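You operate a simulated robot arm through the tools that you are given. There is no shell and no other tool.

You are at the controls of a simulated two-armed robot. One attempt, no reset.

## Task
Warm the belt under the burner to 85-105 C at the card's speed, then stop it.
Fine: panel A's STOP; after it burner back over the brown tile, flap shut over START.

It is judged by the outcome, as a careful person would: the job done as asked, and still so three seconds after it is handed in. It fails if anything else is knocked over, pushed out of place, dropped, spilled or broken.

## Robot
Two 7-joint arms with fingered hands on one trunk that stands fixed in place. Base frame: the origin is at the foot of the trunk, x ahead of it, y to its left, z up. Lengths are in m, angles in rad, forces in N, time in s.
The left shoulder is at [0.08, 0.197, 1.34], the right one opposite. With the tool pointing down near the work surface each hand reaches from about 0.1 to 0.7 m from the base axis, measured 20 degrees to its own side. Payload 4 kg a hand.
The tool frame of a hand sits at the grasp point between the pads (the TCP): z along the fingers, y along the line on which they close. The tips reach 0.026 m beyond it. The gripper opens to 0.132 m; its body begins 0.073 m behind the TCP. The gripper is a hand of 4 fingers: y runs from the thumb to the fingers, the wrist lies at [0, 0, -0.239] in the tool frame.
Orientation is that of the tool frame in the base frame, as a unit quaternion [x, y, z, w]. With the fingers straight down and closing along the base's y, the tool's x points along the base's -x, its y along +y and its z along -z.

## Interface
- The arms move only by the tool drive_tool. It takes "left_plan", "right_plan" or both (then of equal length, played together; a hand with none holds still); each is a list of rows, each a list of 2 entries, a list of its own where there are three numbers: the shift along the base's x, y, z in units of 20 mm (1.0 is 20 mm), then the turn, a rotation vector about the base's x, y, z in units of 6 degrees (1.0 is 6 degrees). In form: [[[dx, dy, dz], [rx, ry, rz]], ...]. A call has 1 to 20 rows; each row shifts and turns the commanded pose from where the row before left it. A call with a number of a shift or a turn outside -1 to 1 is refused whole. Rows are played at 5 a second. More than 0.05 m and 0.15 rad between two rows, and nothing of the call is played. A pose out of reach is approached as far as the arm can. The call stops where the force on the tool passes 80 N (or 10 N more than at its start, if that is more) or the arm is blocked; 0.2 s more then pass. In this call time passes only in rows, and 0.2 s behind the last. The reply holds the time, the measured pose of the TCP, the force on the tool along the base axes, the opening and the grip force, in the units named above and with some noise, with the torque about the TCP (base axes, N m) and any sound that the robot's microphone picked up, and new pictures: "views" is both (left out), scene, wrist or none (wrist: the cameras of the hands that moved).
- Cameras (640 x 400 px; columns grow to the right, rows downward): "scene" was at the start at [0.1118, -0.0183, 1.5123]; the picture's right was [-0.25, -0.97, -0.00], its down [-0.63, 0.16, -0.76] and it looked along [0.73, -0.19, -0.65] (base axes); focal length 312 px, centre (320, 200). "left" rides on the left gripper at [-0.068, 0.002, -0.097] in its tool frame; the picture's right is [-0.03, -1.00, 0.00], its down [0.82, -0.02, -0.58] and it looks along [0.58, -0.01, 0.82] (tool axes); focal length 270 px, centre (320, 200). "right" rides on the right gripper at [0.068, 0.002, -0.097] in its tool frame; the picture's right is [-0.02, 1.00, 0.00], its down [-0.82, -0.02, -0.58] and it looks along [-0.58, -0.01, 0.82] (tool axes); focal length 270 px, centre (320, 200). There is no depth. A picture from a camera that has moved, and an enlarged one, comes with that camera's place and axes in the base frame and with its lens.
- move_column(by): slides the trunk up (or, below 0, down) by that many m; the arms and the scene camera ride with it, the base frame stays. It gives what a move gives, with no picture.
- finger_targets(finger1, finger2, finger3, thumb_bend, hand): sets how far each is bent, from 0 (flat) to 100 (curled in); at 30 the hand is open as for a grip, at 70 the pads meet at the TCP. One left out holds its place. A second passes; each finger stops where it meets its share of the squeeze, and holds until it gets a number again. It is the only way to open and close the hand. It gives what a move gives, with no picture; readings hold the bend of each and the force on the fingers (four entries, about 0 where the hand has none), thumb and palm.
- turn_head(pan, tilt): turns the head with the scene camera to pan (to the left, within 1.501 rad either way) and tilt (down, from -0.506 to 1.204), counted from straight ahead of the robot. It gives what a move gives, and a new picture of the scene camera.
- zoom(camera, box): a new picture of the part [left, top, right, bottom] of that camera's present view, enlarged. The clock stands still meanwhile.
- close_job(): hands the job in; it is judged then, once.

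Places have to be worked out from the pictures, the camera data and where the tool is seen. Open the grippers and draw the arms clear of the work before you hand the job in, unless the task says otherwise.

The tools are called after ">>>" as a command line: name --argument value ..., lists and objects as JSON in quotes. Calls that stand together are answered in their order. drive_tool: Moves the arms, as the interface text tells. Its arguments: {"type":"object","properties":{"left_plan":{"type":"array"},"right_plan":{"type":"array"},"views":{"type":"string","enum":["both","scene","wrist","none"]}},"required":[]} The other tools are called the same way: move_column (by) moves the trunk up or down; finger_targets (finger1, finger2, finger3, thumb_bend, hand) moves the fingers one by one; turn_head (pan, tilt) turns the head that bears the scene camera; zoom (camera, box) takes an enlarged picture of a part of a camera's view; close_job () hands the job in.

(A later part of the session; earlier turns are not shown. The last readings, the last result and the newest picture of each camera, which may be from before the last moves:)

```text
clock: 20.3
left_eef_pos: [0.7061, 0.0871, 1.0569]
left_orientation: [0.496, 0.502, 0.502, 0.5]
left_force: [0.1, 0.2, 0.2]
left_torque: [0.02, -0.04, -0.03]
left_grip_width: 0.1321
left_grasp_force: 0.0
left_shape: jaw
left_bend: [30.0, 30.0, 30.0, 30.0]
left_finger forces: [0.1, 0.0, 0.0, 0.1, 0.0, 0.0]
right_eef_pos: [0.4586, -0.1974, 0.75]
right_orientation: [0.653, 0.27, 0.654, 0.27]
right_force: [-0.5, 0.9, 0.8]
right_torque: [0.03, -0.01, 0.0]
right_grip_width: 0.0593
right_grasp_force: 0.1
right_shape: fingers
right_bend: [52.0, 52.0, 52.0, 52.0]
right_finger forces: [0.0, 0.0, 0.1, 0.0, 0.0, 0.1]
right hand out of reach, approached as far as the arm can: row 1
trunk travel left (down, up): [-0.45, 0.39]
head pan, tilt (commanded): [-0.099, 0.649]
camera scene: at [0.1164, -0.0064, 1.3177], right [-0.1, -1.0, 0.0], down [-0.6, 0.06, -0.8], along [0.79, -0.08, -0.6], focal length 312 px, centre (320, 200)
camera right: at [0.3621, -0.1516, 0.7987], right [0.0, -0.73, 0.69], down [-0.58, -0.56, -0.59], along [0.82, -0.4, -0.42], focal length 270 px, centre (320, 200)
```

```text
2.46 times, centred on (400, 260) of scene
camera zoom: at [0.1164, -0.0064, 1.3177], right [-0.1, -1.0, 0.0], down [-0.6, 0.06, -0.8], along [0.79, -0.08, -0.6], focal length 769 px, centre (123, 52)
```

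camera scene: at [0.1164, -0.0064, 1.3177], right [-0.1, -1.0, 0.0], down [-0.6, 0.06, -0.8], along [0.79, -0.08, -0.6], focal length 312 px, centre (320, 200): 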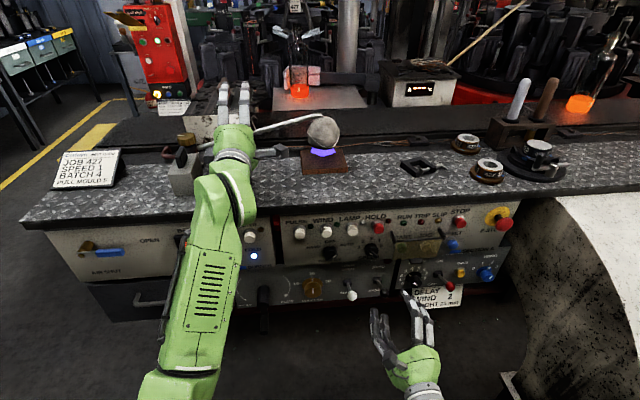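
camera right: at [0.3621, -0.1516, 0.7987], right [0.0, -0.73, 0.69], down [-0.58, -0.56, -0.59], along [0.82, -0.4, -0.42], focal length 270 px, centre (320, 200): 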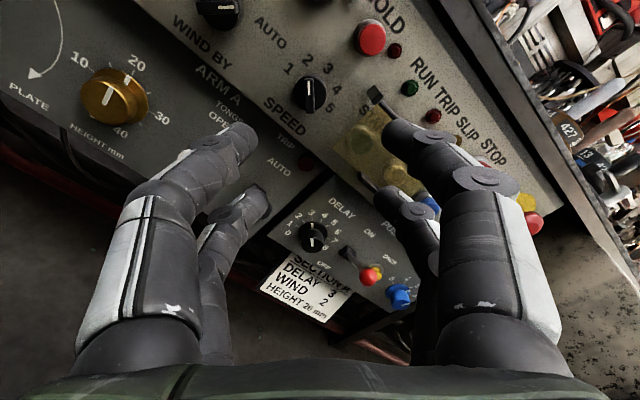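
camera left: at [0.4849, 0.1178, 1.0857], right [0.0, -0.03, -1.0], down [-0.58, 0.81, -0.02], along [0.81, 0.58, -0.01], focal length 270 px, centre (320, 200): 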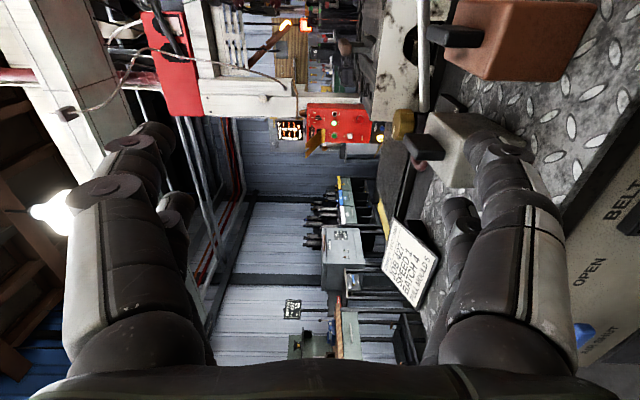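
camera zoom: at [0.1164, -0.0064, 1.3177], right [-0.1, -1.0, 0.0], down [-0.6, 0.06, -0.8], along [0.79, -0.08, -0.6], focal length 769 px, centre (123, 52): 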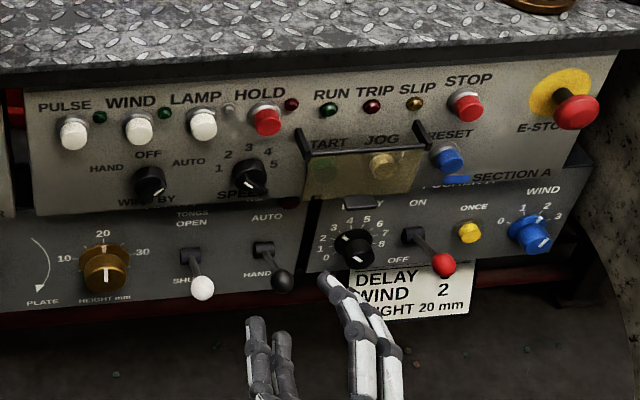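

The clearance looks adequate if the opening is narrower, so I'll close the fingers a bit, line up on the knob and move to just short of it.

>>> finger_targets --hand "right" --finger1 61 --finger2 61 --finger3 61 --thumb_bend 61

>>> drive_tool --right_plan '[[[0, 0.27, -0.43], [-0.67, 0, 0]], [[1, 0, 0], [-0.67, 0, 0]], [[1, 0, 0], [0, 0, 0]], [[1, 0, 0], [0, 0, 0]], [[1, 0, 0], [0, 0, 0]], [[1, 0, 0], [0, 0, 0]]]' --views "both"

```text
clock: 21.3
left_eef_pos: [0.7058, 0.0891, 1.057]
left_orientation: [0.496, 0.502, 0.502, 0.5]
left_force: [-0.9, 0.8, 0.0]
left_torque: [0.02, -0.04, -0.01]
left_grip_width: 0.132
left_grasp_force: 0.0
left_shape: jaw
left_bend: [30.0, 30.0, 30.0, 30.0]
left_finger forces: [0.1, 0.0, 0.0, 0.1, 0.0, 0.0]
right_eef_pos: [0.4591, -0.1972, 0.7497]
right_orientation: [0.653, 0.27, 0.654, 0.269]
right_force: [-0.9, 0.5, 0.3]
right_torque: [-0.02, 0.02, -0.03]
right_grip_width: 0.0298
right_grasp_force: 0.1
right_shape: fingers
right_bend: [61.0, 61.0, 61.0, 61.0]
right_finger forces: [0.0, 0.0, 0.0, 0.0, 0.0, 0.0]
trunk travel left (down, up): [-0.45, 0.39]
head pan, tilt (commanded): [-0.099, 0.649]
```

```text
clock: 22.7
left_eef_pos: [0.706, 0.089, 1.0567]
left_orientation: [0.496, 0.501, 0.502, 0.5]
left_force: [-0.1, -0.2, 0.6]
left_torque: [-0.02, 0.0, 0.02]
left_grip_width: 0.132
left_grasp_force: 0.0
left_shape: jaw
left_bend: [30.0, 30.0, 30.0, 30.0]
left_finger forces: [0.1, 0.0, 0.1, 0.1, 0.1, 0.0]
right_eef_pos: [0.5588, -0.1909, 0.7381]
right_orientation: [0.632, 0.315, 0.633, 0.315]
right_force: [-0.3, -0.8, 0.0]
right_torque: [-0.01, -0.01, 0.0]
right_grip_width: 0.0297
right_grasp_force: 0.1
right_shape: fingers
right_bend: [61.0, 61.0, 61.0, 61.0]
right_finger forces: [0.1, 0.1, 0.0, 0.0, 0.1, 0.1]
trunk travel left (down, up): [-0.45, 0.39]
head pan, tilt (commanded): [-0.099, 0.649]
camera scene: at [0.1169, -0.0062, 1.3177], right [-0.1, -1.0, 0.0], down [-0.6, 0.06, -0.8], along [0.79, -0.08, -0.61], focal length 312 px, centre (320, 200)
camera right: at [0.4611, -0.1377, 0.7803], right [0.0, -0.62, 0.78], down [-0.58, -0.64, -0.51], along [0.82, -0.45, -0.36], focal length 270 px, centre (320, 200)
```

scene: 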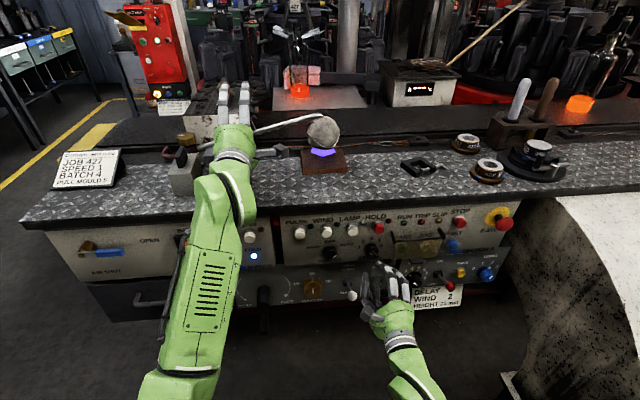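
right: 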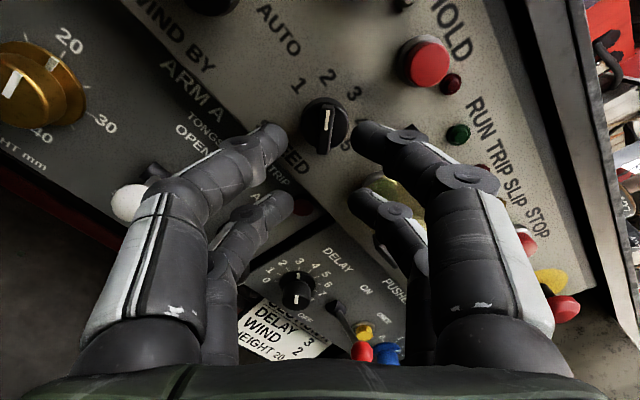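

The fingers straddle the line to the knob, with the tips at about x 0.585 and the knob face near 0.63. I'll advance in small steps and watch the force.

>>> drive_tool --right_plan '[[[0.7, 0, 0.1], [0, 0, 0]], [[0.7, 0, 0.1], [0, 0, 0]], [[0.6, 0, 0.05], [0, 0, 0]]]' --views "both"

>>> zoom --camera "right" --box '[220, 40, 440, 200]'

```text
clock: 23.5
left_eef_pos: [0.7054, 0.0884, 1.0566]
left_orientation: [0.496, 0.501, 0.502, 0.501]
left_force: [0.2, -1.8, -0.6]
left_torque: [-0.03, -0.01, -0.04]
left_grip_width: 0.1322
left_grasp_force: 0.0
left_shape: jaw
left_bend: [30.0, 30.0, 30.0, 30.0]
left_finger forces: [0.0, 0.0, 0.0, 0.1, 0.0, 0.0]
right_eef_pos: [0.5975, -0.1912, 0.7432]
right_orientation: [0.632, 0.316, 0.634, 0.314]
right_force: [-0.4, -0.3, 0.2]
right_torque: [0.01, 0.03, -0.01]
right_grip_width: 0.0298
right_grasp_force: 0.0
right_shape: fingers
right_bend: [61.0, 61.0, 61.0, 61.0]
right_finger forces: [0.0, 0.0, 0.0, 0.0, 0.1, 0.0]
trunk travel left (down, up): [-0.45, 0.39]
head pan, tilt (commanded): [-0.099, 0.649]
camera scene: at [0.1165, -0.0061, 1.3177], right [-0.1, -1.0, 0.0], down [-0.6, 0.06, -0.8], along [0.79, -0.08, -0.6], focal length 312 px, centre (320, 200)
camera right: at [0.5008, -0.1384, 0.7853], right [0.0, -0.62, 0.78], down [-0.58, -0.64, -0.51], along [0.82, -0.45, -0.36], focal length 270 px, centre (320, 200)
```

scene: 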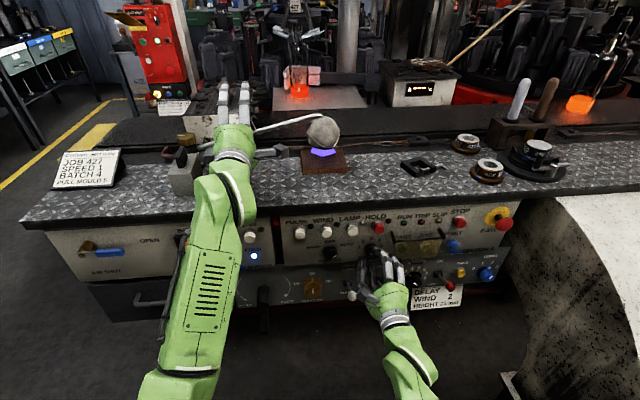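
right: 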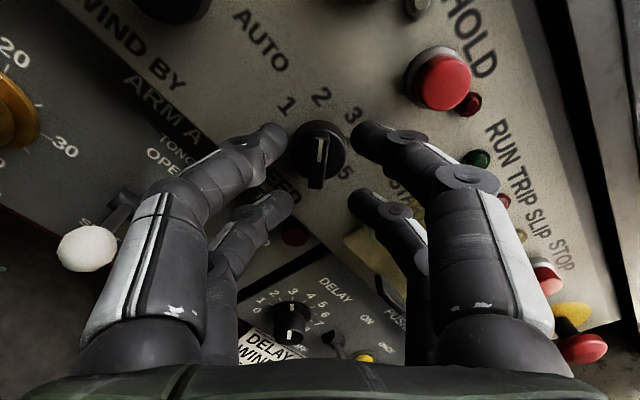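

```text
2.50 times, centred on (330, 120) of right
camera zoom: at [0.5008, -0.1384, 0.7853], right [0.0, -0.62, 0.78], down [-0.58, -0.64, -0.51], along [0.82, -0.45, -0.36], focal length 676 px, centre (295, 400)
```

zoom: 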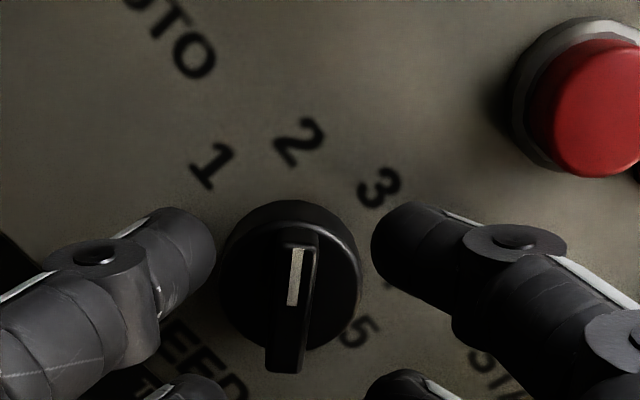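

The knob's bar lies centred between the fingertips, with its face about 5 mm ahead of them. I'll go about 13 mm deeper and then close gently.

>>> drive_tool --right_plan '[[[0.35, 0, 0], [0, 0, 0]], [[0.3, 0, 0], [0, 0, 0]]]' --views "wrist"

>>> finger_targets --hand "right" --finger1 70 --finger2 70 --finger3 70 --thumb_bend 70

>>> zoom --camera "right" --box '[220, 40, 440, 200]'

```text
clock: 24.1
left_eef_pos: [0.7053, 0.0891, 1.0575]
left_orientation: [0.497, 0.502, 0.502, 0.5]
left_force: [-0.1, 0.2, -0.3]
left_torque: [0.02, -0.02, -0.01]
left_grip_width: 0.1321
left_grasp_force: 0.0
left_shape: jaw
left_bend: [30.0, 30.0, 30.0, 30.0]
left_finger forces: [0.0, 0.1, 0.0, 0.0, 0.0, 0.0]
right_eef_pos: [0.6102, -0.192, 0.7428]
right_orientation: [0.633, 0.315, 0.634, 0.314]
right_force: [0.6, 0.1, 0.1]
right_torque: [0.01, -0.05, 0.0]
right_grip_width: 0.0296
right_grasp_force: 0.0
right_shape: fingers
right_bend: [61.0, 61.0, 61.0, 61.0]
right_finger forces: [0.1, 0.0, 0.1, 0.0, 0.0, 0.0]
trunk travel left (down, up): [-0.45, 0.39]
head pan, tilt (commanded): [-0.099, 0.649]
camera right: at [0.5143, -0.1384, 0.7852], right [0.0, -0.62, 0.78], down [-0.58, -0.64, -0.51], along [0.82, -0.45, -0.36], focal length 270 px, centre (320, 200)
```

right: 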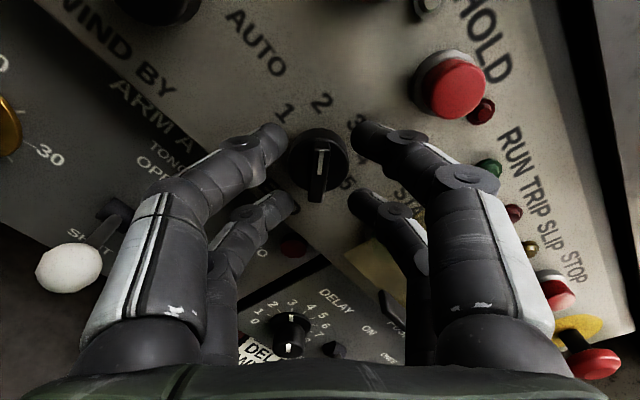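

```text
clock: 25.1
left_eef_pos: [0.7052, 0.088, 1.057]
left_orientation: [0.496, 0.501, 0.502, 0.5]
left_force: [-0.2, 0.6, 0.8]
left_torque: [-0.02, 0.01, -0.01]
left_grip_width: 0.1321
left_grasp_force: 0.2
left_shape: jaw
left_bend: [30.0, 30.0, 30.0, 30.0]
left_finger forces: [0.0, 0.0, 0.0, 0.0, 0.0, 0.1]
right_eef_pos: [0.6116, -0.1915, 0.7424]
right_orientation: [0.633, 0.314, 0.634, 0.316]
right_force: [0.0, 0.8, -1.4]
right_torque: [0.02, 0.03, 0.04]
right_grip_width: 0.0057
right_grasp_force: 2.4
right_shape: fingers
right_bend: [68.0, 69.0, 67.0, 69.0]
right_finger forces: [1.4, 0.6, 2.5, 0.2, 1.0, 0.0]
trunk travel left (down, up): [-0.45, 0.39]
head pan, tilt (commanded): [-0.099, 0.649]
```

```text
2.50 times, centred on (330, 120) of right
camera zoom: at [0.5144, -0.1382, 0.7852], right [0.0, -0.62, 0.78], down [-0.58, -0.64, -0.51], along [0.82, -0.45, -0.36], focal length 676 px, centre (295, 400)
```

zoom: 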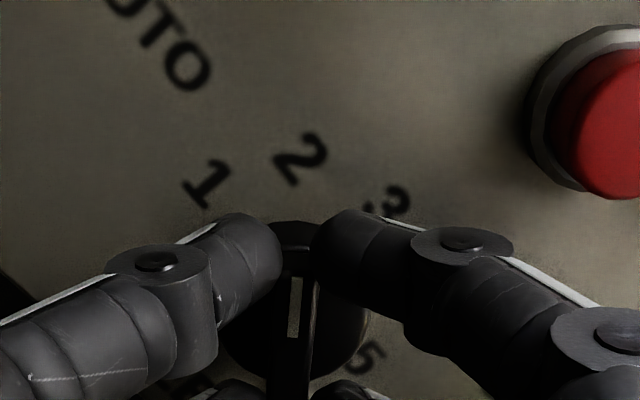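

The fingers hold the bar lightly at both ends. I'll firm up the grip, roll the hand counter-clockwise by about 42°, and check the pointer.

>>> finger_targets --hand "right" --finger1 74 --finger2 74 --finger3 74 --thumb_bend 74

>>> drive_tool --right_plan '[[[0, 0, 0], [-1, 0, 0]], [[0, 0, 0], [-1, 0, 0]], [[0, 0, 0], [-1, 0, 0]], [[0, 0, 0], [-1, 0, 0]], [[0, 0, 0], [-1, 0, 0]], [[0, 0, 0], [-1, 0, 0]], [[0, 0, 0], [-1, 0, 0]]]' --views "wrist"

>>> zoom --camera "right" --box '[220, 40, 440, 200]'

```text
clock: 26.1
left_eef_pos: [0.7064, 0.0894, 1.0574]
left_orientation: [0.497, 0.501, 0.502, 0.5]
left_force: [-0.4, 1.0, -1.0]
left_torque: [-0.04, 0.02, 0.01]
left_grip_width: 0.1317
left_grasp_force: 0.0
left_shape: jaw
left_bend: [30.0, 30.0, 30.0, 30.0]
left_finger forces: [0.0, 0.0, 0.0, 0.0, 0.0, 0.1]
right_eef_pos: [0.6108, -0.1906, 0.7435]
right_orientation: [0.632, 0.316, 0.634, 0.314]
right_force: [2.5, 2.9, -0.5]
right_torque: [0.01, -0.05, 0.08]
right_grip_width: 0.0004
right_grasp_force: 8.6
right_shape: fingers
right_bend: [72.0, 73.0, 71.0, 71.0]
right_finger forces: [5.1, 2.7, 5.5, 0.1, 4.0, 0.0]
trunk travel left (down, up): [-0.45, 0.39]
head pan, tilt (commanded): [-0.099, 0.649]
```

```text
clock: 27.7
left_eef_pos: [0.7059, 0.0887, 1.0572]
left_orientation: [0.496, 0.502, 0.501, 0.501]
left_force: [0.6, -0.4, -1.1]
left_torque: [0.01, -0.03, -0.01]
left_grip_width: 0.132
left_grasp_force: 0.1
left_shape: jaw
left_bend: [30.0, 30.0, 30.0, 30.0]
left_finger forces: [0.0, 0.0, 0.0, 0.0, 0.1, 0.0]
right_eef_pos: [0.6096, -0.1914, 0.745]
right_orientation: [0.477, 0.523, 0.478, 0.52]
right_force: [-5.1, 6.9, -5.8]
right_torque: [0.02, 0.09, 0.15]
right_grip_width: 0.0001
right_grasp_force: 11.4
right_shape: fingers
right_bend: [72.0, 74.0, 71.0, 72.0]
right_finger forces: [7.0, 3.7, 5.9, 0.0, 5.7, 0.0]
trunk travel left (down, up): [-0.45, 0.39]
head pan, tilt (commanded): [-0.099, 0.649]
camera right: at [0.5139, -0.1229, 0.7385], right [0.0, 0.06, 1.0], down [-0.58, -0.82, 0.05], along [0.82, -0.57, 0.03], focal length 270 px, centre (320, 200)
```

right: 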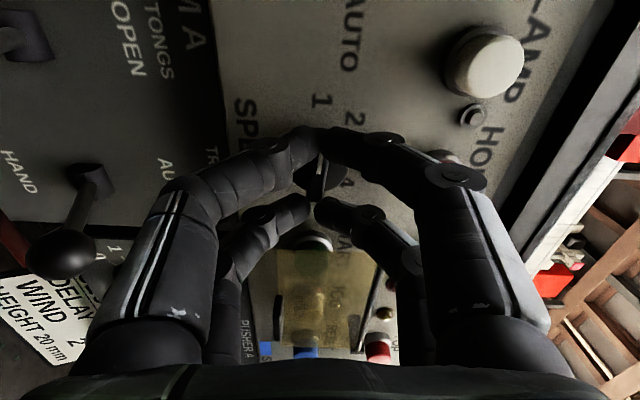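

```text
2.50 times, centred on (330, 120) of right
camera zoom: at [0.5139, -0.1229, 0.7385], right [0.0, 0.06, 1.0], down [-0.58, -0.82, 0.05], along [0.82, -0.57, 0.03], focal length 676 px, centre (295, 400)
```

zoom: 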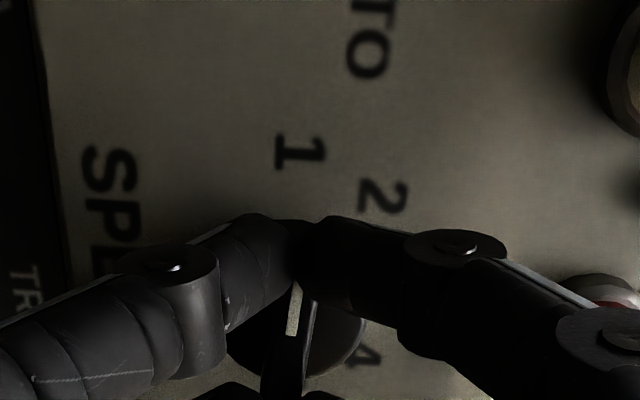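

The pointer is now within a few degrees of 1. I'll turn 6° more, release, back out and check.

>>> drive_tool --right_plan '[[[0, 0, 0], [-0.8, 0, 0]], [[0, 0, 0], [-0.3, 0, 0]]]' --views "none"

>>> finger_targets --hand "right" --finger1 60 --finger2 60 --finger3 60 --thumb_bend 60

>>> drive_tool --right_plan '[[[-0.7, 0, 0], [0, 0, 0]], [[-0.9, 0, 0], [0, 0, 0]], [[-1, 0, 0], [0, 0, 0]], [[-1, 0, 0], [0, 0, 0]]]' --views "both"

>>> zoom --camera "right" --box '[220, 60, 440, 200]'

```text
clock: 28.3
left_eef_pos: [0.7057, 0.0902, 1.0567]
left_orientation: [0.496, 0.502, 0.501, 0.501]
left_force: [0.1, 0.2, -0.6]
left_torque: [0.02, 0.01, 0.01]
left_grip_width: 0.1319
left_grasp_force: 0.0
left_shape: jaw
left_bend: [30.0, 30.0, 30.0, 30.0]
left_finger forces: [0.0, 0.0, 0.1, 0.0, 0.0, 0.0]
right_eef_pos: [0.6109, -0.1916, 0.7437]
right_orientation: [0.447, 0.549, 0.448, 0.546]
right_force: [-2.6, 7.0, -7.2]
right_torque: [0.07, 0.19, 0.19]
right_grip_width: 0.0
right_grasp_force: 10.3
right_shape: fingers
right_bend: [72.0, 74.0, 71.0, 72.0]
right_finger forces: [8.6, 1.3, 5.8, 0.0, 5.2, 0.1]
trunk travel left (down, up): [-0.45, 0.39]
head pan, tilt (commanded): [-0.099, 0.649]
```

```text
clock: 29.3
left_eef_pos: [0.7048, 0.0893, 1.0561]
left_orientation: [0.496, 0.502, 0.502, 0.5]
left_force: [-0.5, 0.8, -0.3]
left_torque: [0.0, 0.02, -0.01]
left_grip_width: 0.132
left_grasp_force: 0.0
left_shape: jaw
left_bend: [30.0, 30.0, 30.0, 30.0]
left_finger forces: [0.1, 0.1, 0.0, 0.0, 0.1, 0.0]
right_eef_pos: [0.6094, -0.1918, 0.7444]
right_orientation: [0.446, 0.548, 0.448, 0.548]
right_force: [-0.1, -0.5, 0.2]
right_torque: [0.05, 0.01, 0.01]
right_grip_width: 0.0317
right_grasp_force: 0.1
right_shape: fingers
right_bend: [60.0, 60.0, 60.0, 60.0]
right_finger forces: [0.0, 0.1, 0.0, 0.0, 0.0, 0.0]
trunk travel left (down, up): [-0.45, 0.39]
head pan, tilt (commanded): [-0.099, 0.649]
```

```text
clock: 30.3
left_eef_pos: [0.7055, 0.0891, 1.0576]
left_orientation: [0.497, 0.501, 0.502, 0.5]
left_force: [0.4, -0.2, -0.4]
left_torque: [-0.02, 0.01, 0.01]
left_grip_width: 0.1322
left_grasp_force: 0.0
left_shape: jaw
left_bend: [30.0, 30.0, 30.0, 30.0]
left_finger forces: [0.0, 0.1, 0.0, 0.0, 0.0, 0.0]
right_eef_pos: [0.5392, -0.1918, 0.7453]
right_orientation: [0.447, 0.548, 0.448, 0.547]
right_force: [0.3, -0.2, 0.5]
right_torque: [0.02, -0.01, -0.01]
right_grip_width: 0.032
right_grasp_force: 0.0
right_shape: fingers
right_bend: [60.0, 60.0, 60.0, 60.0]
right_finger forces: [0.0, 0.0, 0.0, 0.0, 0.0, 0.0]
trunk travel left (down, up): [-0.45, 0.39]
head pan, tilt (commanded): [-0.099, 0.649]
camera scene: at [0.1156, -0.0061, 1.3178], right [-0.1, -1.0, 0.0], down [-0.6, 0.06, -0.8], along [0.79, -0.08, -0.6], focal length 312 px, centre (320, 200)
camera right: at [0.4412, -0.1253, 0.7328], right [0.0, 0.17, 0.98], down [-0.58, -0.81, 0.14], along [0.82, -0.57, 0.1], focal length 270 px, centre (320, 200)
```

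scene: 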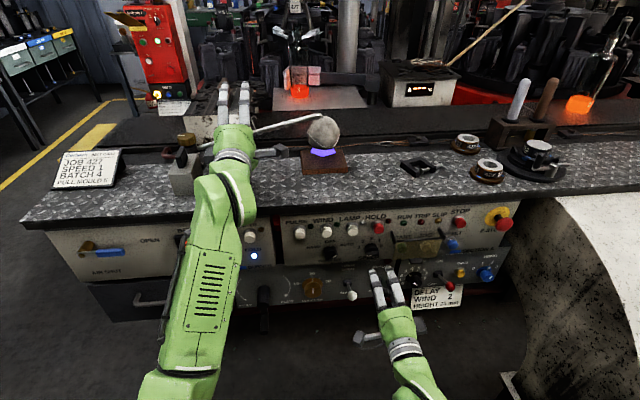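
right: 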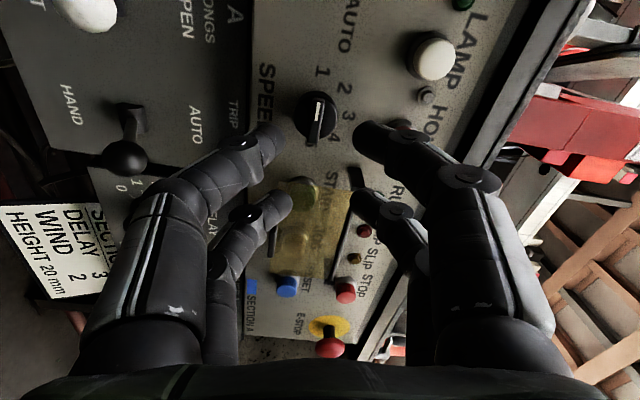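

```text
2.86 times, centred on (330, 130) of right
camera zoom: at [0.4412, -0.1253, 0.7328], right [0.0, 0.17, 0.98], down [-0.58, -0.81, 0.14], along [0.82, -0.57, 0.1], focal length 772 px, centre (291, 400)
```

zoom: 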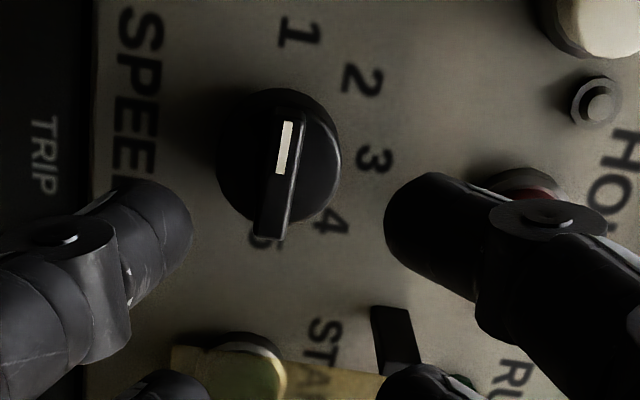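

The SPEED pointer is now at 1. Next I'll study the flap's hinge and tab.

>>> zoom --camera "right" --box '[240, 160, 400, 300]'

>>> zoom --camera "scene" --box '[360, 200, 480, 280]'

```text
2.86 times, centred on (320, 230) of right
camera zoom: at [0.4412, -0.1253, 0.7328], right [0.0, 0.17, 0.98], down [-0.58, -0.81, 0.14], along [0.82, -0.57, 0.1], focal length 772 px, centre (320, 114)
```

zoom: 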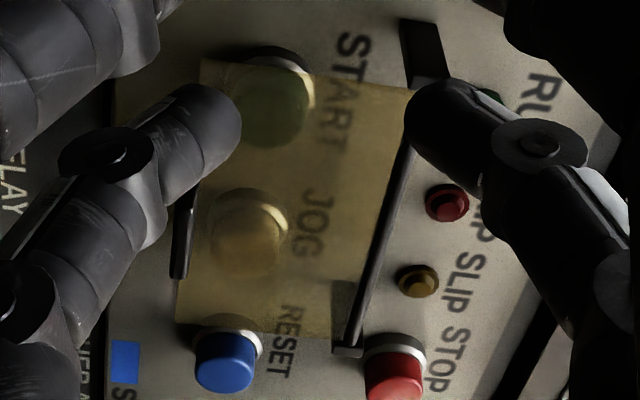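

```text
5.00 times, centred on (420, 240) of scene
camera zoom: at [0.1156, -0.0061, 1.3178], right [-0.1, -1.0, 0.0], down [-0.6, 0.06, -0.8], along [0.79, -0.08, -0.6], focal length 1563 px, centre (-180, 0)
```

zoom: 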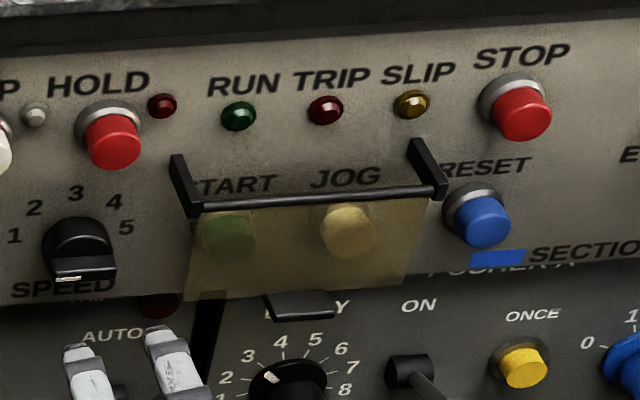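

SPEED is set to 1 and the flap hangs from a rod at about (0.631, z 0.785), with its tab at about (0.62, -0.30, 0.72). Before I handle it, I'll test how far the left hand reaches at a safe height above the rod.

>>> drive_tool --left_plan '[[[0.8, -0.15, 0.0], [0, 0, 0]], [[0.8, -0.15, 0.0], [0, 0, 0]], [[0.8, -0.15, 0.0], [0, 0, 0]], [[0.8, -0.15, 0.0], [0, 0, 0]], [[0.8, -0.15, 0.0], [0, 0, 0]], [[0.8, -0.15, 0], [0, 0, 0]], [[0.8, -0.15, 0], [0, 0, 0]], [[0.8, 0, 0], [0, 0, 0]], [[0.8, 0, 0], [0, 0, 0]], [[0.8, 0, 0], [0, 0, 0]], [[0.8, 0, 0], [0, 0, 0]], [[0.8, 0, 0], [0, 0, 0]], [[0.8, 0, 0], [0, 0, 0]], [[0.8, 0, 0], [0, 0, 0]], [[0.8, 0, 0], [0, 0, 0]]]' --views "both"

```text
clock: 33.5
left_eef_pos: [0.9406, 0.0625, 1.0541]
left_orientation: [0.499, 0.503, 0.499, 0.5]
left_force: [-40.3, -12.0, -19.2]
left_torque: [-1.01, 2.32, 0.97]
left_grip_width: 0.1318
left_grasp_force: 0.0
left_shape: jaw
left_bend: [30.0, 30.0, 23.0, 29.0]
left_finger forces: [0.1, 0.0, 33.9, 0.0, 7.3, 0.0]
right_eef_pos: [0.5339, -0.1933, 0.7458]
right_orientation: [0.447, 0.547, 0.449, 0.548]
right_force: [0.7, 0.3, 0.2]
right_torque: [0.0, -0.01, -0.04]
right_grip_width: 0.032
right_grasp_force: 0.2
right_shape: fingers
right_bend: [60.0, 60.0, 60.0, 60.0]
right_finger forces: [0.1, 0.0, 0.0, 0.0, 0.0, 0.1]
trunk travel left (down, up): [-0.45, 0.39]
head pan, tilt (commanded): [-0.099, 0.649]
camera scene: at [0.1099, -0.0086, 1.318], right [-0.1, -0.99, 0.0], down [-0.6, 0.06, -0.8], along [0.8, -0.08, -0.6], focal length 312 px, centre (320, 200)
camera left: at [0.844, -0.0054, 1.0565], right [0.0, -0.03, -1.0], down [-0.58, 0.81, -0.02], along [0.81, 0.58, -0.02], focal length 270 px, centre (320, 200)
```

scene: 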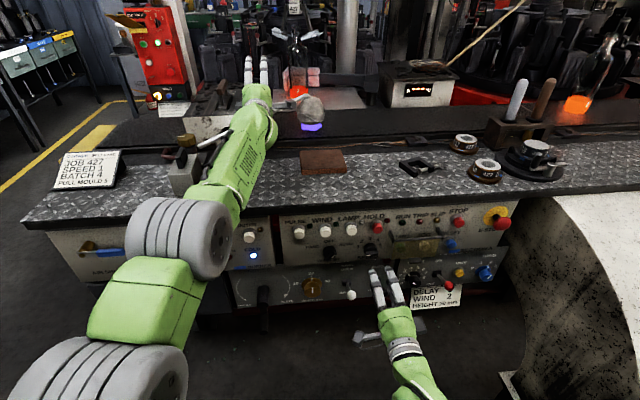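
left: 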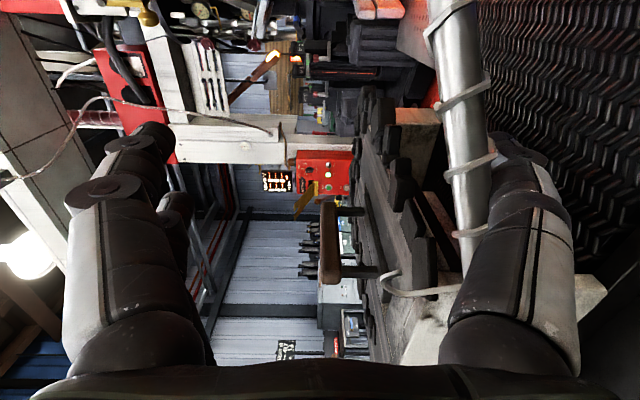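

The left hand's lower fingers caught the rod sooner than I expected and pushed the burner off the tile toward the belt. I'll check its state now, before any more time passes.

>>> zoom --camera "scene" --box '[200, 50, 380, 180]'

>>> zoom --camera "scene" --box '[150, 200, 300, 290]'

>>> zoom --camera "left" --box '[360, 0, 640, 320]'

```text
3.08 times, centred on (290, 115) of scene
camera zoom: at [0.1099, -0.0086, 1.318], right [-0.1, -0.99, 0.0], down [-0.6, 0.06, -0.8], along [0.8, -0.08, -0.6], focal length 962 px, centre (412, 462)
```

zoom: 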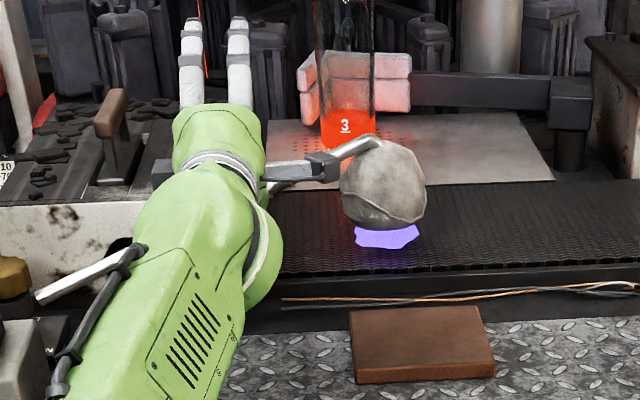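

```text
4.27 times, centred on (225, 245) of scene
camera zoom: at [0.1099, -0.0086, 1.318], right [-0.1, -0.99, 0.0], down [-0.6, 0.06, -0.8], along [0.8, -0.08, -0.6], focal length 1334 px, centre (725, 8)
```

zoom: 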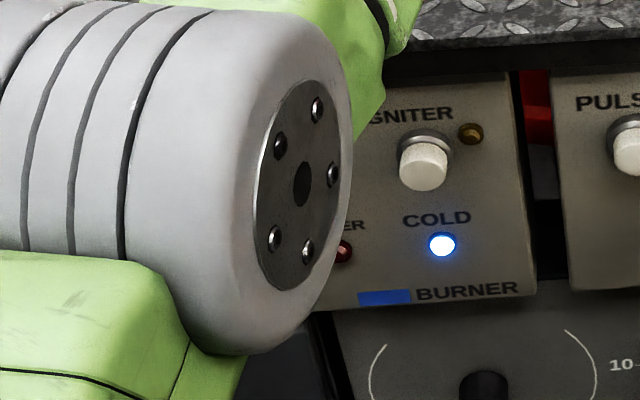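

```text
1.25 times, centred on (500, 160) of left
camera zoom: at [0.844, -0.0054, 1.0565], right [0.0, -0.03, -1.0], down [-0.58, 0.81, -0.02], along [0.81, 0.58, -0.02], focal length 338 px, centre (95, 250)
```

zoom: 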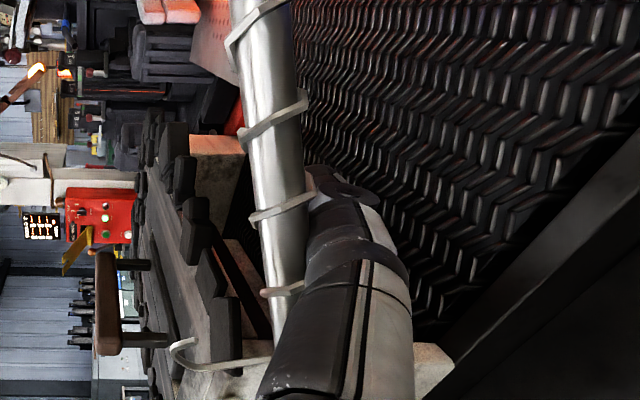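

The burner is now roughly over the belt's near edge, and the hand is pressing the rod with about 40 N. I'll back the left hand off straight away and read the temperature display.

>>> drive_tool --left_plan '[[[-1, 0, 0], [0, 0, 0]], [[-1, 0.3, 0], [0, 0, 0]], [[-1, 0.3, 0], [0, 0, 0]], [[-1, 0.3, 0], [0, 0, 0]]]' --views "both"

>>> zoom --camera "scene" --box '[150, 200, 300, 290]'

>>> zoom --camera "scene" --box '[200, 50, 380, 180]'

```text
clock: 34.5
left_eef_pos: [0.8635, 0.0868, 1.0612]
left_orientation: [0.495, 0.5, 0.503, 0.502]
left_force: [0.0, 0.0, 0.6]
left_torque: [-0.04, -0.02, -0.01]
left_grip_width: 0.1318
left_grasp_force: 0.1
left_shape: jaw
left_bend: [30.0, 30.0, 30.0, 30.0]
left_finger forces: [0.1, 0.0, 0.0, 0.0, 0.0, 0.0]
right_eef_pos: [0.537, -0.1913, 0.7457]
right_orientation: [0.446, 0.547, 0.449, 0.547]
right_force: [-0.7, -0.4, 0.5]
right_torque: [0.01, 0.01, -0.01]
right_grip_width: 0.032
right_grasp_force: 0.1
right_shape: fingers
right_bend: [60.0, 60.0, 60.0, 60.0]
right_finger forces: [0.0, 0.0, 0.0, 0.0, 0.0, 0.1]
trunk travel left (down, up): [-0.45, 0.39]
head pan, tilt (commanded): [-0.099, 0.649]
camera scene: at [0.1149, -0.0052, 1.3181], right [-0.1, -1.0, 0.0], down [-0.6, 0.06, -0.8], along [0.79, -0.08, -0.6], focal length 312 px, centre (320, 200)
camera left: at [0.7676, 0.0177, 1.063], right [0.01, -0.03, -1.0], down [-0.58, 0.81, -0.03], along [0.81, 0.58, -0.01], focal length 270 px, centre (320, 200)
```

scene: 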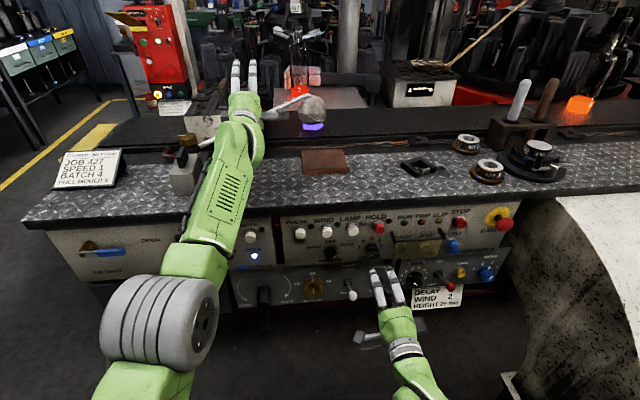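
left: 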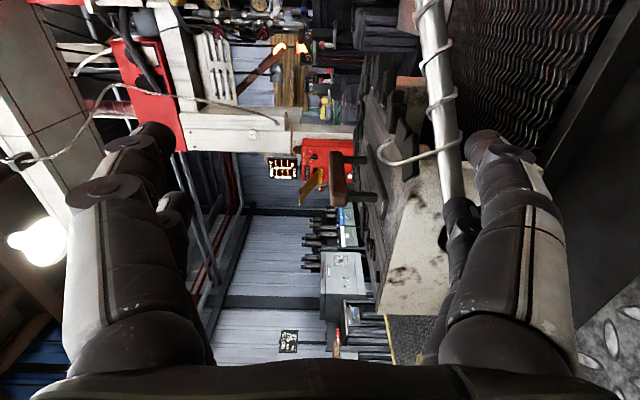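

```text
4.27 times, centred on (225, 245) of scene
camera zoom: at [0.1149, -0.0052, 1.3181], right [-0.1, -1.0, 0.0], down [-0.6, 0.06, -0.8], along [0.79, -0.08, -0.6], focal length 1334 px, centre (725, 8)
```

zoom: 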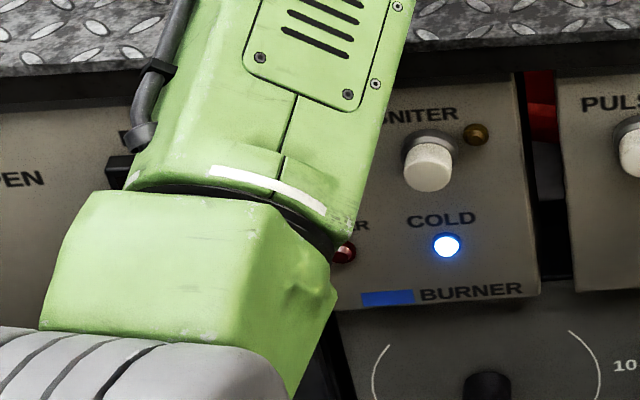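

```text
3.08 times, centred on (290, 115) of scene
camera zoom: at [0.1149, -0.0052, 1.3181], right [-0.1, -1.0, 0.0], down [-0.6, 0.06, -0.8], along [0.79, -0.08, -0.6], focal length 962 px, centre (412, 462)
```

zoom: 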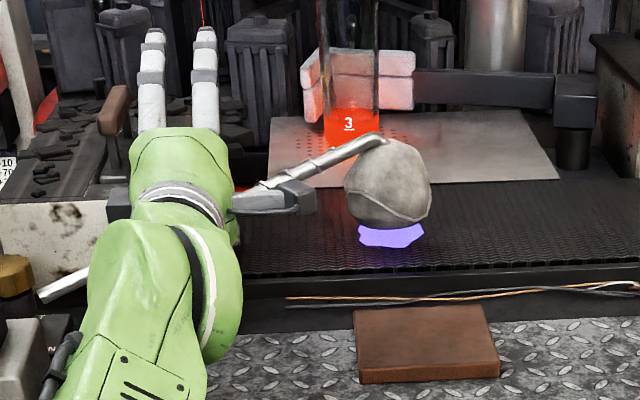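

The burner stays put after the push. The COLD lamp is still lit but the arm hides the display. I'll lower the left hand so the rod lies between its open jaws, at y about 0.04 to clear the brown block, ready to grip and pull it back.

>>> drive_tool --left_plan '[[[0, -0.6, -0.95], [0, 0, 0]], [[0, -0.6, -0.95], [0, 0, 0]], [[0, -0.6, -0.95], [0, 0, 0]], [[0, -0.6, -0.95], [0, 0, 0]], [[1, 0, 0], [0, 0, 0]], [[1, 0, 0], [0, 0, 0]], [[1, 0, 0], [0, 0, 0]], [[1, 0, 0], [0, 0, 0]], [[1, 0, 0], [0, 0, 0]], [[0.3, 0, 0], [0, 0, 0]]]' --views "both"

>>> zoom --camera "scene" --box '[150, 200, 300, 290]'

>>> zoom --camera "scene" --box '[200, 50, 380, 180]'

```text
clock: 36.2
left_eef_pos: [0.9153, 0.0372, 1.0128]
left_orientation: [0.486, 0.493, 0.509, 0.511]
left_force: [-88.1, 12.1, 23.2]
left_torque: [1.22, 8.96, -0.09]
left_grip_width: 0.1319
left_grasp_force: 0.0
left_shape: jaw
left_bend: [30.0, 30.0, 9.0, 15.0]
left_finger forces: [0.0, 0.1, 41.4, 0.0, 53.2, 0.0]
left hand out of reach, approached as far as the arm can: row 8
right_eef_pos: [0.5286, -0.1907, 0.7552]
right_orientation: [0.443, 0.543, 0.452, 0.552]
right_force: [-0.6, 0.1, 0.6]
right_torque: [0.01, 0.01, -0.01]
right_grip_width: 0.0321
right_grasp_force: 0.1
right_shape: fingers
right_bend: [60.0, 60.0, 60.0, 60.0]
right_finger forces: [0.0, 0.0, 0.1, 0.0, 0.1, 0.1]
trunk travel left (down, up): [-0.45, 0.39]
head pan, tilt (commanded): [-0.099, 0.649]
stopped in row 8 (left hand): the force on the tool passed its limit at 87 N (the readings are from after the stop); the commanded pose is now the measured one
camera scene: at [0.0942, -0.003, 1.32], right [-0.1, -1.0, 0.0], down [-0.59, 0.06, -0.81], along [0.8, -0.08, -0.59], focal length 312 px, centre (320, 200)
camera left: at [0.819, -0.0323, 1.0111], right [0.04, -0.03, -1.0], down [-0.58, 0.81, -0.05], along [0.81, 0.58, 0.01], focal length 270 px, centre (320, 200)
```

scene: 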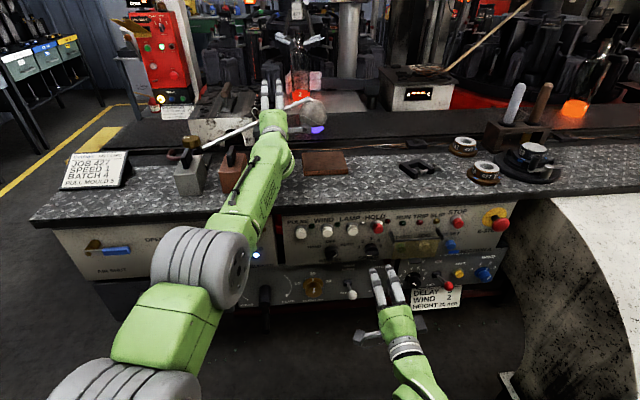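
left: 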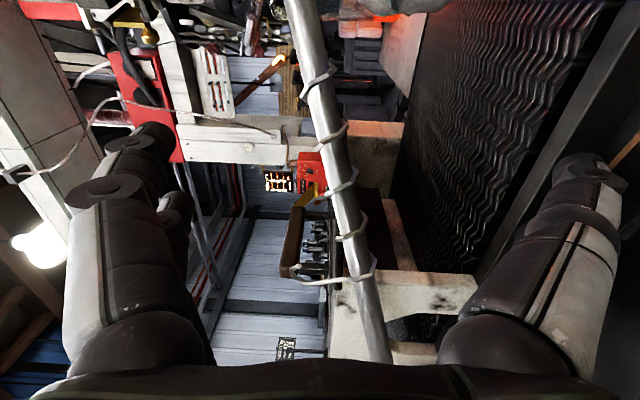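

```text
4.27 times, centred on (225, 245) of scene
camera zoom: at [0.0942, -0.003, 1.32], right [-0.1, -1.0, 0.0], down [-0.59, 0.06, -0.81], along [0.8, -0.08, -0.59], focal length 1334 px, centre (725, 8)
```

zoom: 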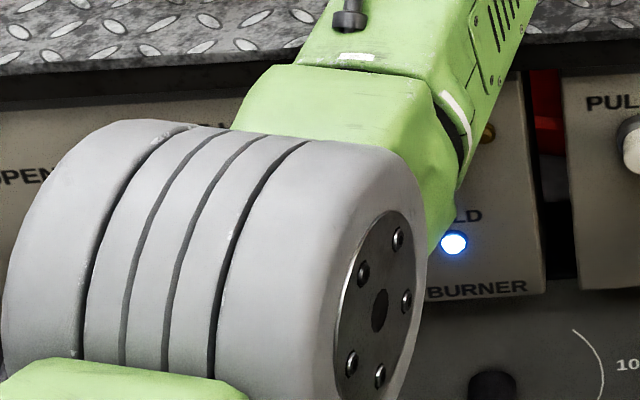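

```text
3.08 times, centred on (290, 115) of scene
camera zoom: at [0.0942, -0.003, 1.32], right [-0.1, -1.0, 0.0], down [-0.59, 0.06, -0.81], along [0.8, -0.08, -0.59], focal length 962 px, centre (412, 462)
```

zoom: 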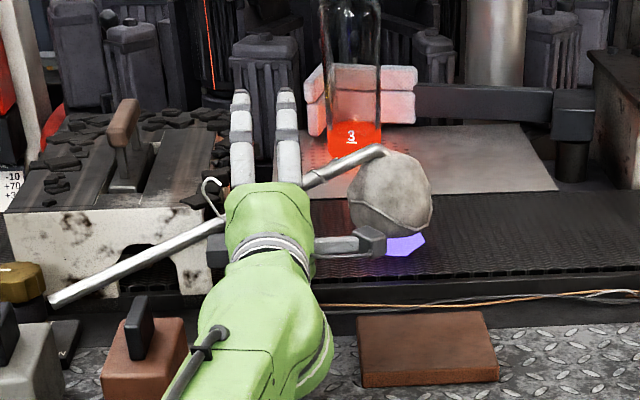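

The lower fingers ran into the belt's rail at about z 0.92. I'll back off at once, close the left fingers to a narrower gap, and come in again at the rod's true height of about 0.99.

>>> drive_tool --left_plan '[[[-1, 0, 0.2], [0, 0, 0]], [[-1, 0, 0.2], [0, 0, 0]], [[-0.5, 0, 0], [0, 0, 0]]]' --views "scene"

>>> zoom --camera "scene" --box '[130, 100, 380, 280]'

```text
clock: 37.0
left_eef_pos: [0.8798, 0.0339, 0.9998]
left_orientation: [0.494, 0.498, 0.504, 0.505]
left_force: [-0.1, 0.8, 0.9]
left_torque: [0.02, 0.01, -0.03]
left_grip_width: 0.1319
left_grasp_force: 0.0
left_shape: jaw
left_bend: [30.0, 30.0, 30.0, 30.0]
left_finger forces: [0.1, 0.0, 0.1, 0.0, 0.1, 0.0]
right_eef_pos: [0.5381, -0.191, 0.7456]
right_orientation: [0.447, 0.547, 0.449, 0.548]
right_force: [0.0, -0.5, -0.3]
right_torque: [0.01, -0.03, -0.03]
right_grip_width: 0.032
right_grasp_force: 0.0
right_shape: fingers
right_bend: [60.0, 60.0, 60.0, 60.0]
right_finger forces: [0.0, 0.1, 0.1, 0.0, 0.0, 0.0]
trunk travel left (down, up): [-0.45, 0.39]
head pan, tilt (commanded): [-0.099, 0.649]
camera scene: at [0.1148, -0.0061, 1.318], right [-0.1, -0.99, 0.0], down [-0.6, 0.06, -0.8], along [0.79, -0.08, -0.6], focal length 312 px, centre (320, 200)
```

scene: 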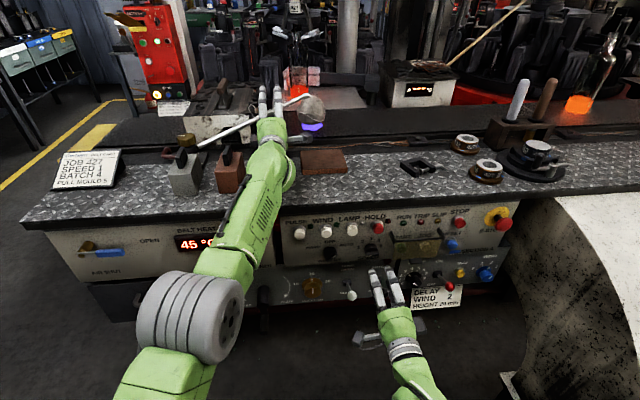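

```text
2.22 times, centred on (255, 190) of scene
camera zoom: at [0.1148, -0.0061, 1.318], right [-0.1, -0.99, 0.0], down [-0.6, 0.06, -0.8], along [0.79, -0.08, -0.6], focal length 694 px, centre (464, 222)
```

zoom: 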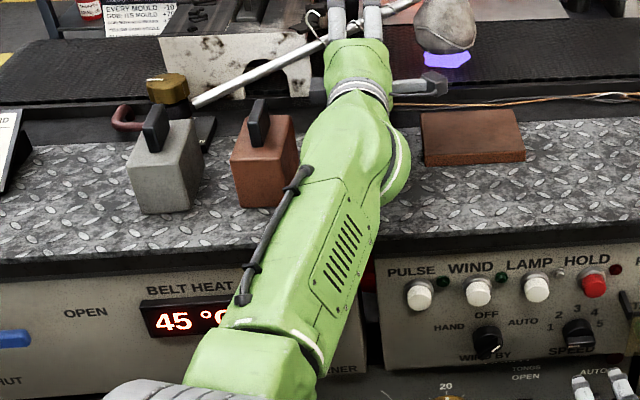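

The display still reads 45 °C, so nothing has heated yet, and the blocks still stand where they were. There is another card behind the moulds, so I'll read it and check the surroundings.

>>> zoom --camera "scene" --box '[150, 85, 220, 130]'

>>> zoom --camera "scene" --box '[230, 60, 350, 140]'

>>> zoom --camera "scene" --box '[110, 0, 200, 110]'

```text
8.89 times, centred on (185, 108) of scene
camera zoom: at [0.1148, -0.0061, 1.318], right [-0.1, -0.99, 0.0], down [-0.6, 0.06, -0.8], along [0.79, -0.08, -0.6], focal length 2778 px, centre (1520, 1022)
```

zoom: 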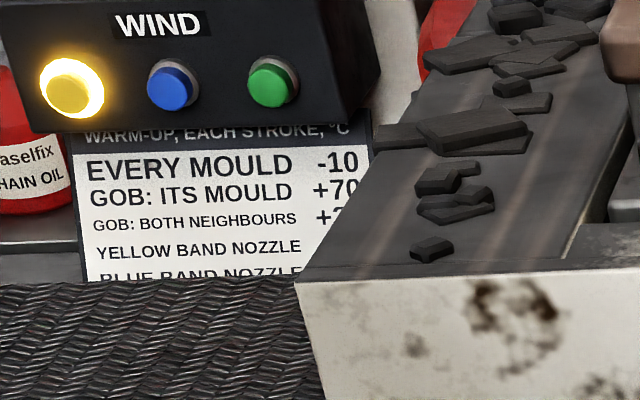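

```text
5.00 times, centred on (290, 100) of scene
camera zoom: at [0.1148, -0.0061, 1.318], right [-0.1, -0.99, 0.0], down [-0.6, 0.06, -0.8], along [0.79, -0.08, -0.6], focal length 1563 px, centre (470, 700)
```

zoom: 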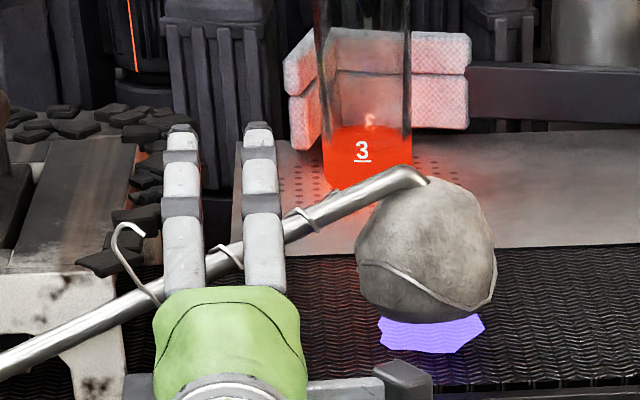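

```text
3.64 times, centred on (155, 55) of scene
camera zoom: at [0.1148, -0.0061, 1.318], right [-0.1, -0.99, 0.0], down [-0.6, 0.06, -0.8], along [0.79, -0.08, -0.6], focal length 1136 px, centre (920, 727)
```

zoom: 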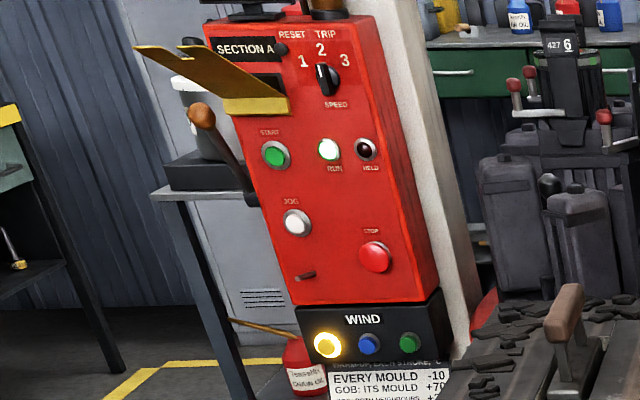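

With no heating there is no emergency. I'll narrow the left jaw and move forward at z 1.0 so the rod slides between the upper and lower fingers.

>>> finger_targets --hand "left" --finger1 52 --finger2 52 --finger3 52 --thumb_bend 52

>>> drive_tool --left_plan '[[[0.8, 0, 0], [0, 0, 0]], [[0.8, 0, 0], [0, 0, 0]], [[0.6, 0, 0], [0, 0, 0]]]' --views "both"

```text
clock: 38.0
left_eef_pos: [0.8818, 0.0338, 0.9972]
left_orientation: [0.493, 0.498, 0.504, 0.505]
left_force: [0.3, -0.3, -0.1]
left_torque: [0.01, 0.0, 0.04]
left_grip_width: 0.0597
left_grasp_force: 0.0
left_shape: fingers
left_bend: [52.0, 52.0, 52.0, 52.0]
left_finger forces: [0.0, 0.1, 0.1, 0.1, 0.0, 0.1]
right_eef_pos: [0.5385, -0.1922, 0.7454]
right_orientation: [0.447, 0.548, 0.448, 0.547]
right_force: [-0.1, -0.3, 0.2]
right_torque: [0.0, 0.01, -0.02]
right_grip_width: 0.032
right_grasp_force: 0.1
right_shape: fingers
right_bend: [60.0, 60.0, 60.0, 60.0]
right_finger forces: [0.0, 0.0, 0.0, 0.0, 0.1, 0.0]
trunk travel left (down, up): [-0.45, 0.39]
head pan, tilt (commanded): [-0.099, 0.649]
```

```text
clock: 38.8
left_eef_pos: [0.926, 0.0343, 0.9981]
left_orientation: [0.494, 0.498, 0.504, 0.504]
left_force: [0.7, -0.6, -0.2]
left_torque: [0.0, 0.0, -0.02]
left_grip_width: 0.0597
left_grasp_force: 0.2
left_shape: fingers
left_bend: [52.0, 52.0, 52.0, 52.0]
left_finger forces: [0.1, 0.0, 0.0, 0.1, 0.0, 0.0]
right_eef_pos: [0.539, -0.1927, 0.7446]
right_orientation: [0.448, 0.548, 0.448, 0.546]
right_force: [0.0, -0.7, 1.0]
right_torque: [0.0, 0.01, -0.02]
right_grip_width: 0.0321
right_grasp_force: 0.1
right_shape: fingers
right_bend: [60.0, 60.0, 60.0, 60.0]
right_finger forces: [0.0, 0.1, 0.1, 0.0, 0.0, 0.0]
trunk travel left (down, up): [-0.45, 0.39]
head pan, tilt (commanded): [-0.099, 0.649]
camera scene: at [0.1166, -0.0063, 1.3177], right [-0.1, -1.0, 0.0], down [-0.6, 0.06, -0.8], along [0.79, -0.08, -0.6], focal length 312 px, centre (320, 200)
camera left: at [0.8282, -0.0344, 0.9991], right [0.02, -0.03, -1.0], down [-0.58, 0.81, -0.03], along [0.81, 0.58, 0.0], focal length 270 px, centre (320, 200)
```

scene: 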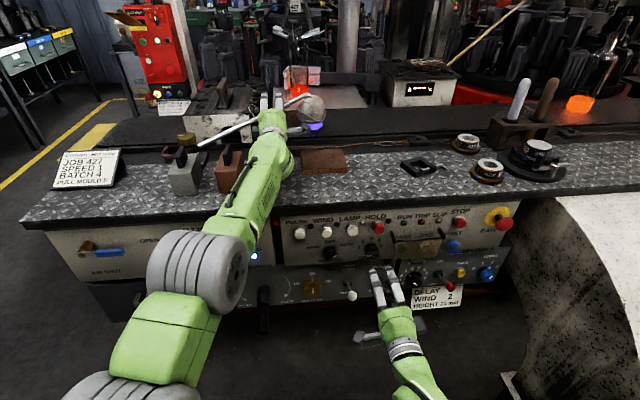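
left: 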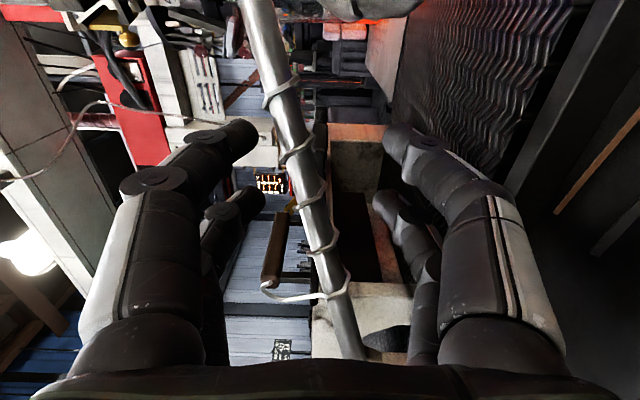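

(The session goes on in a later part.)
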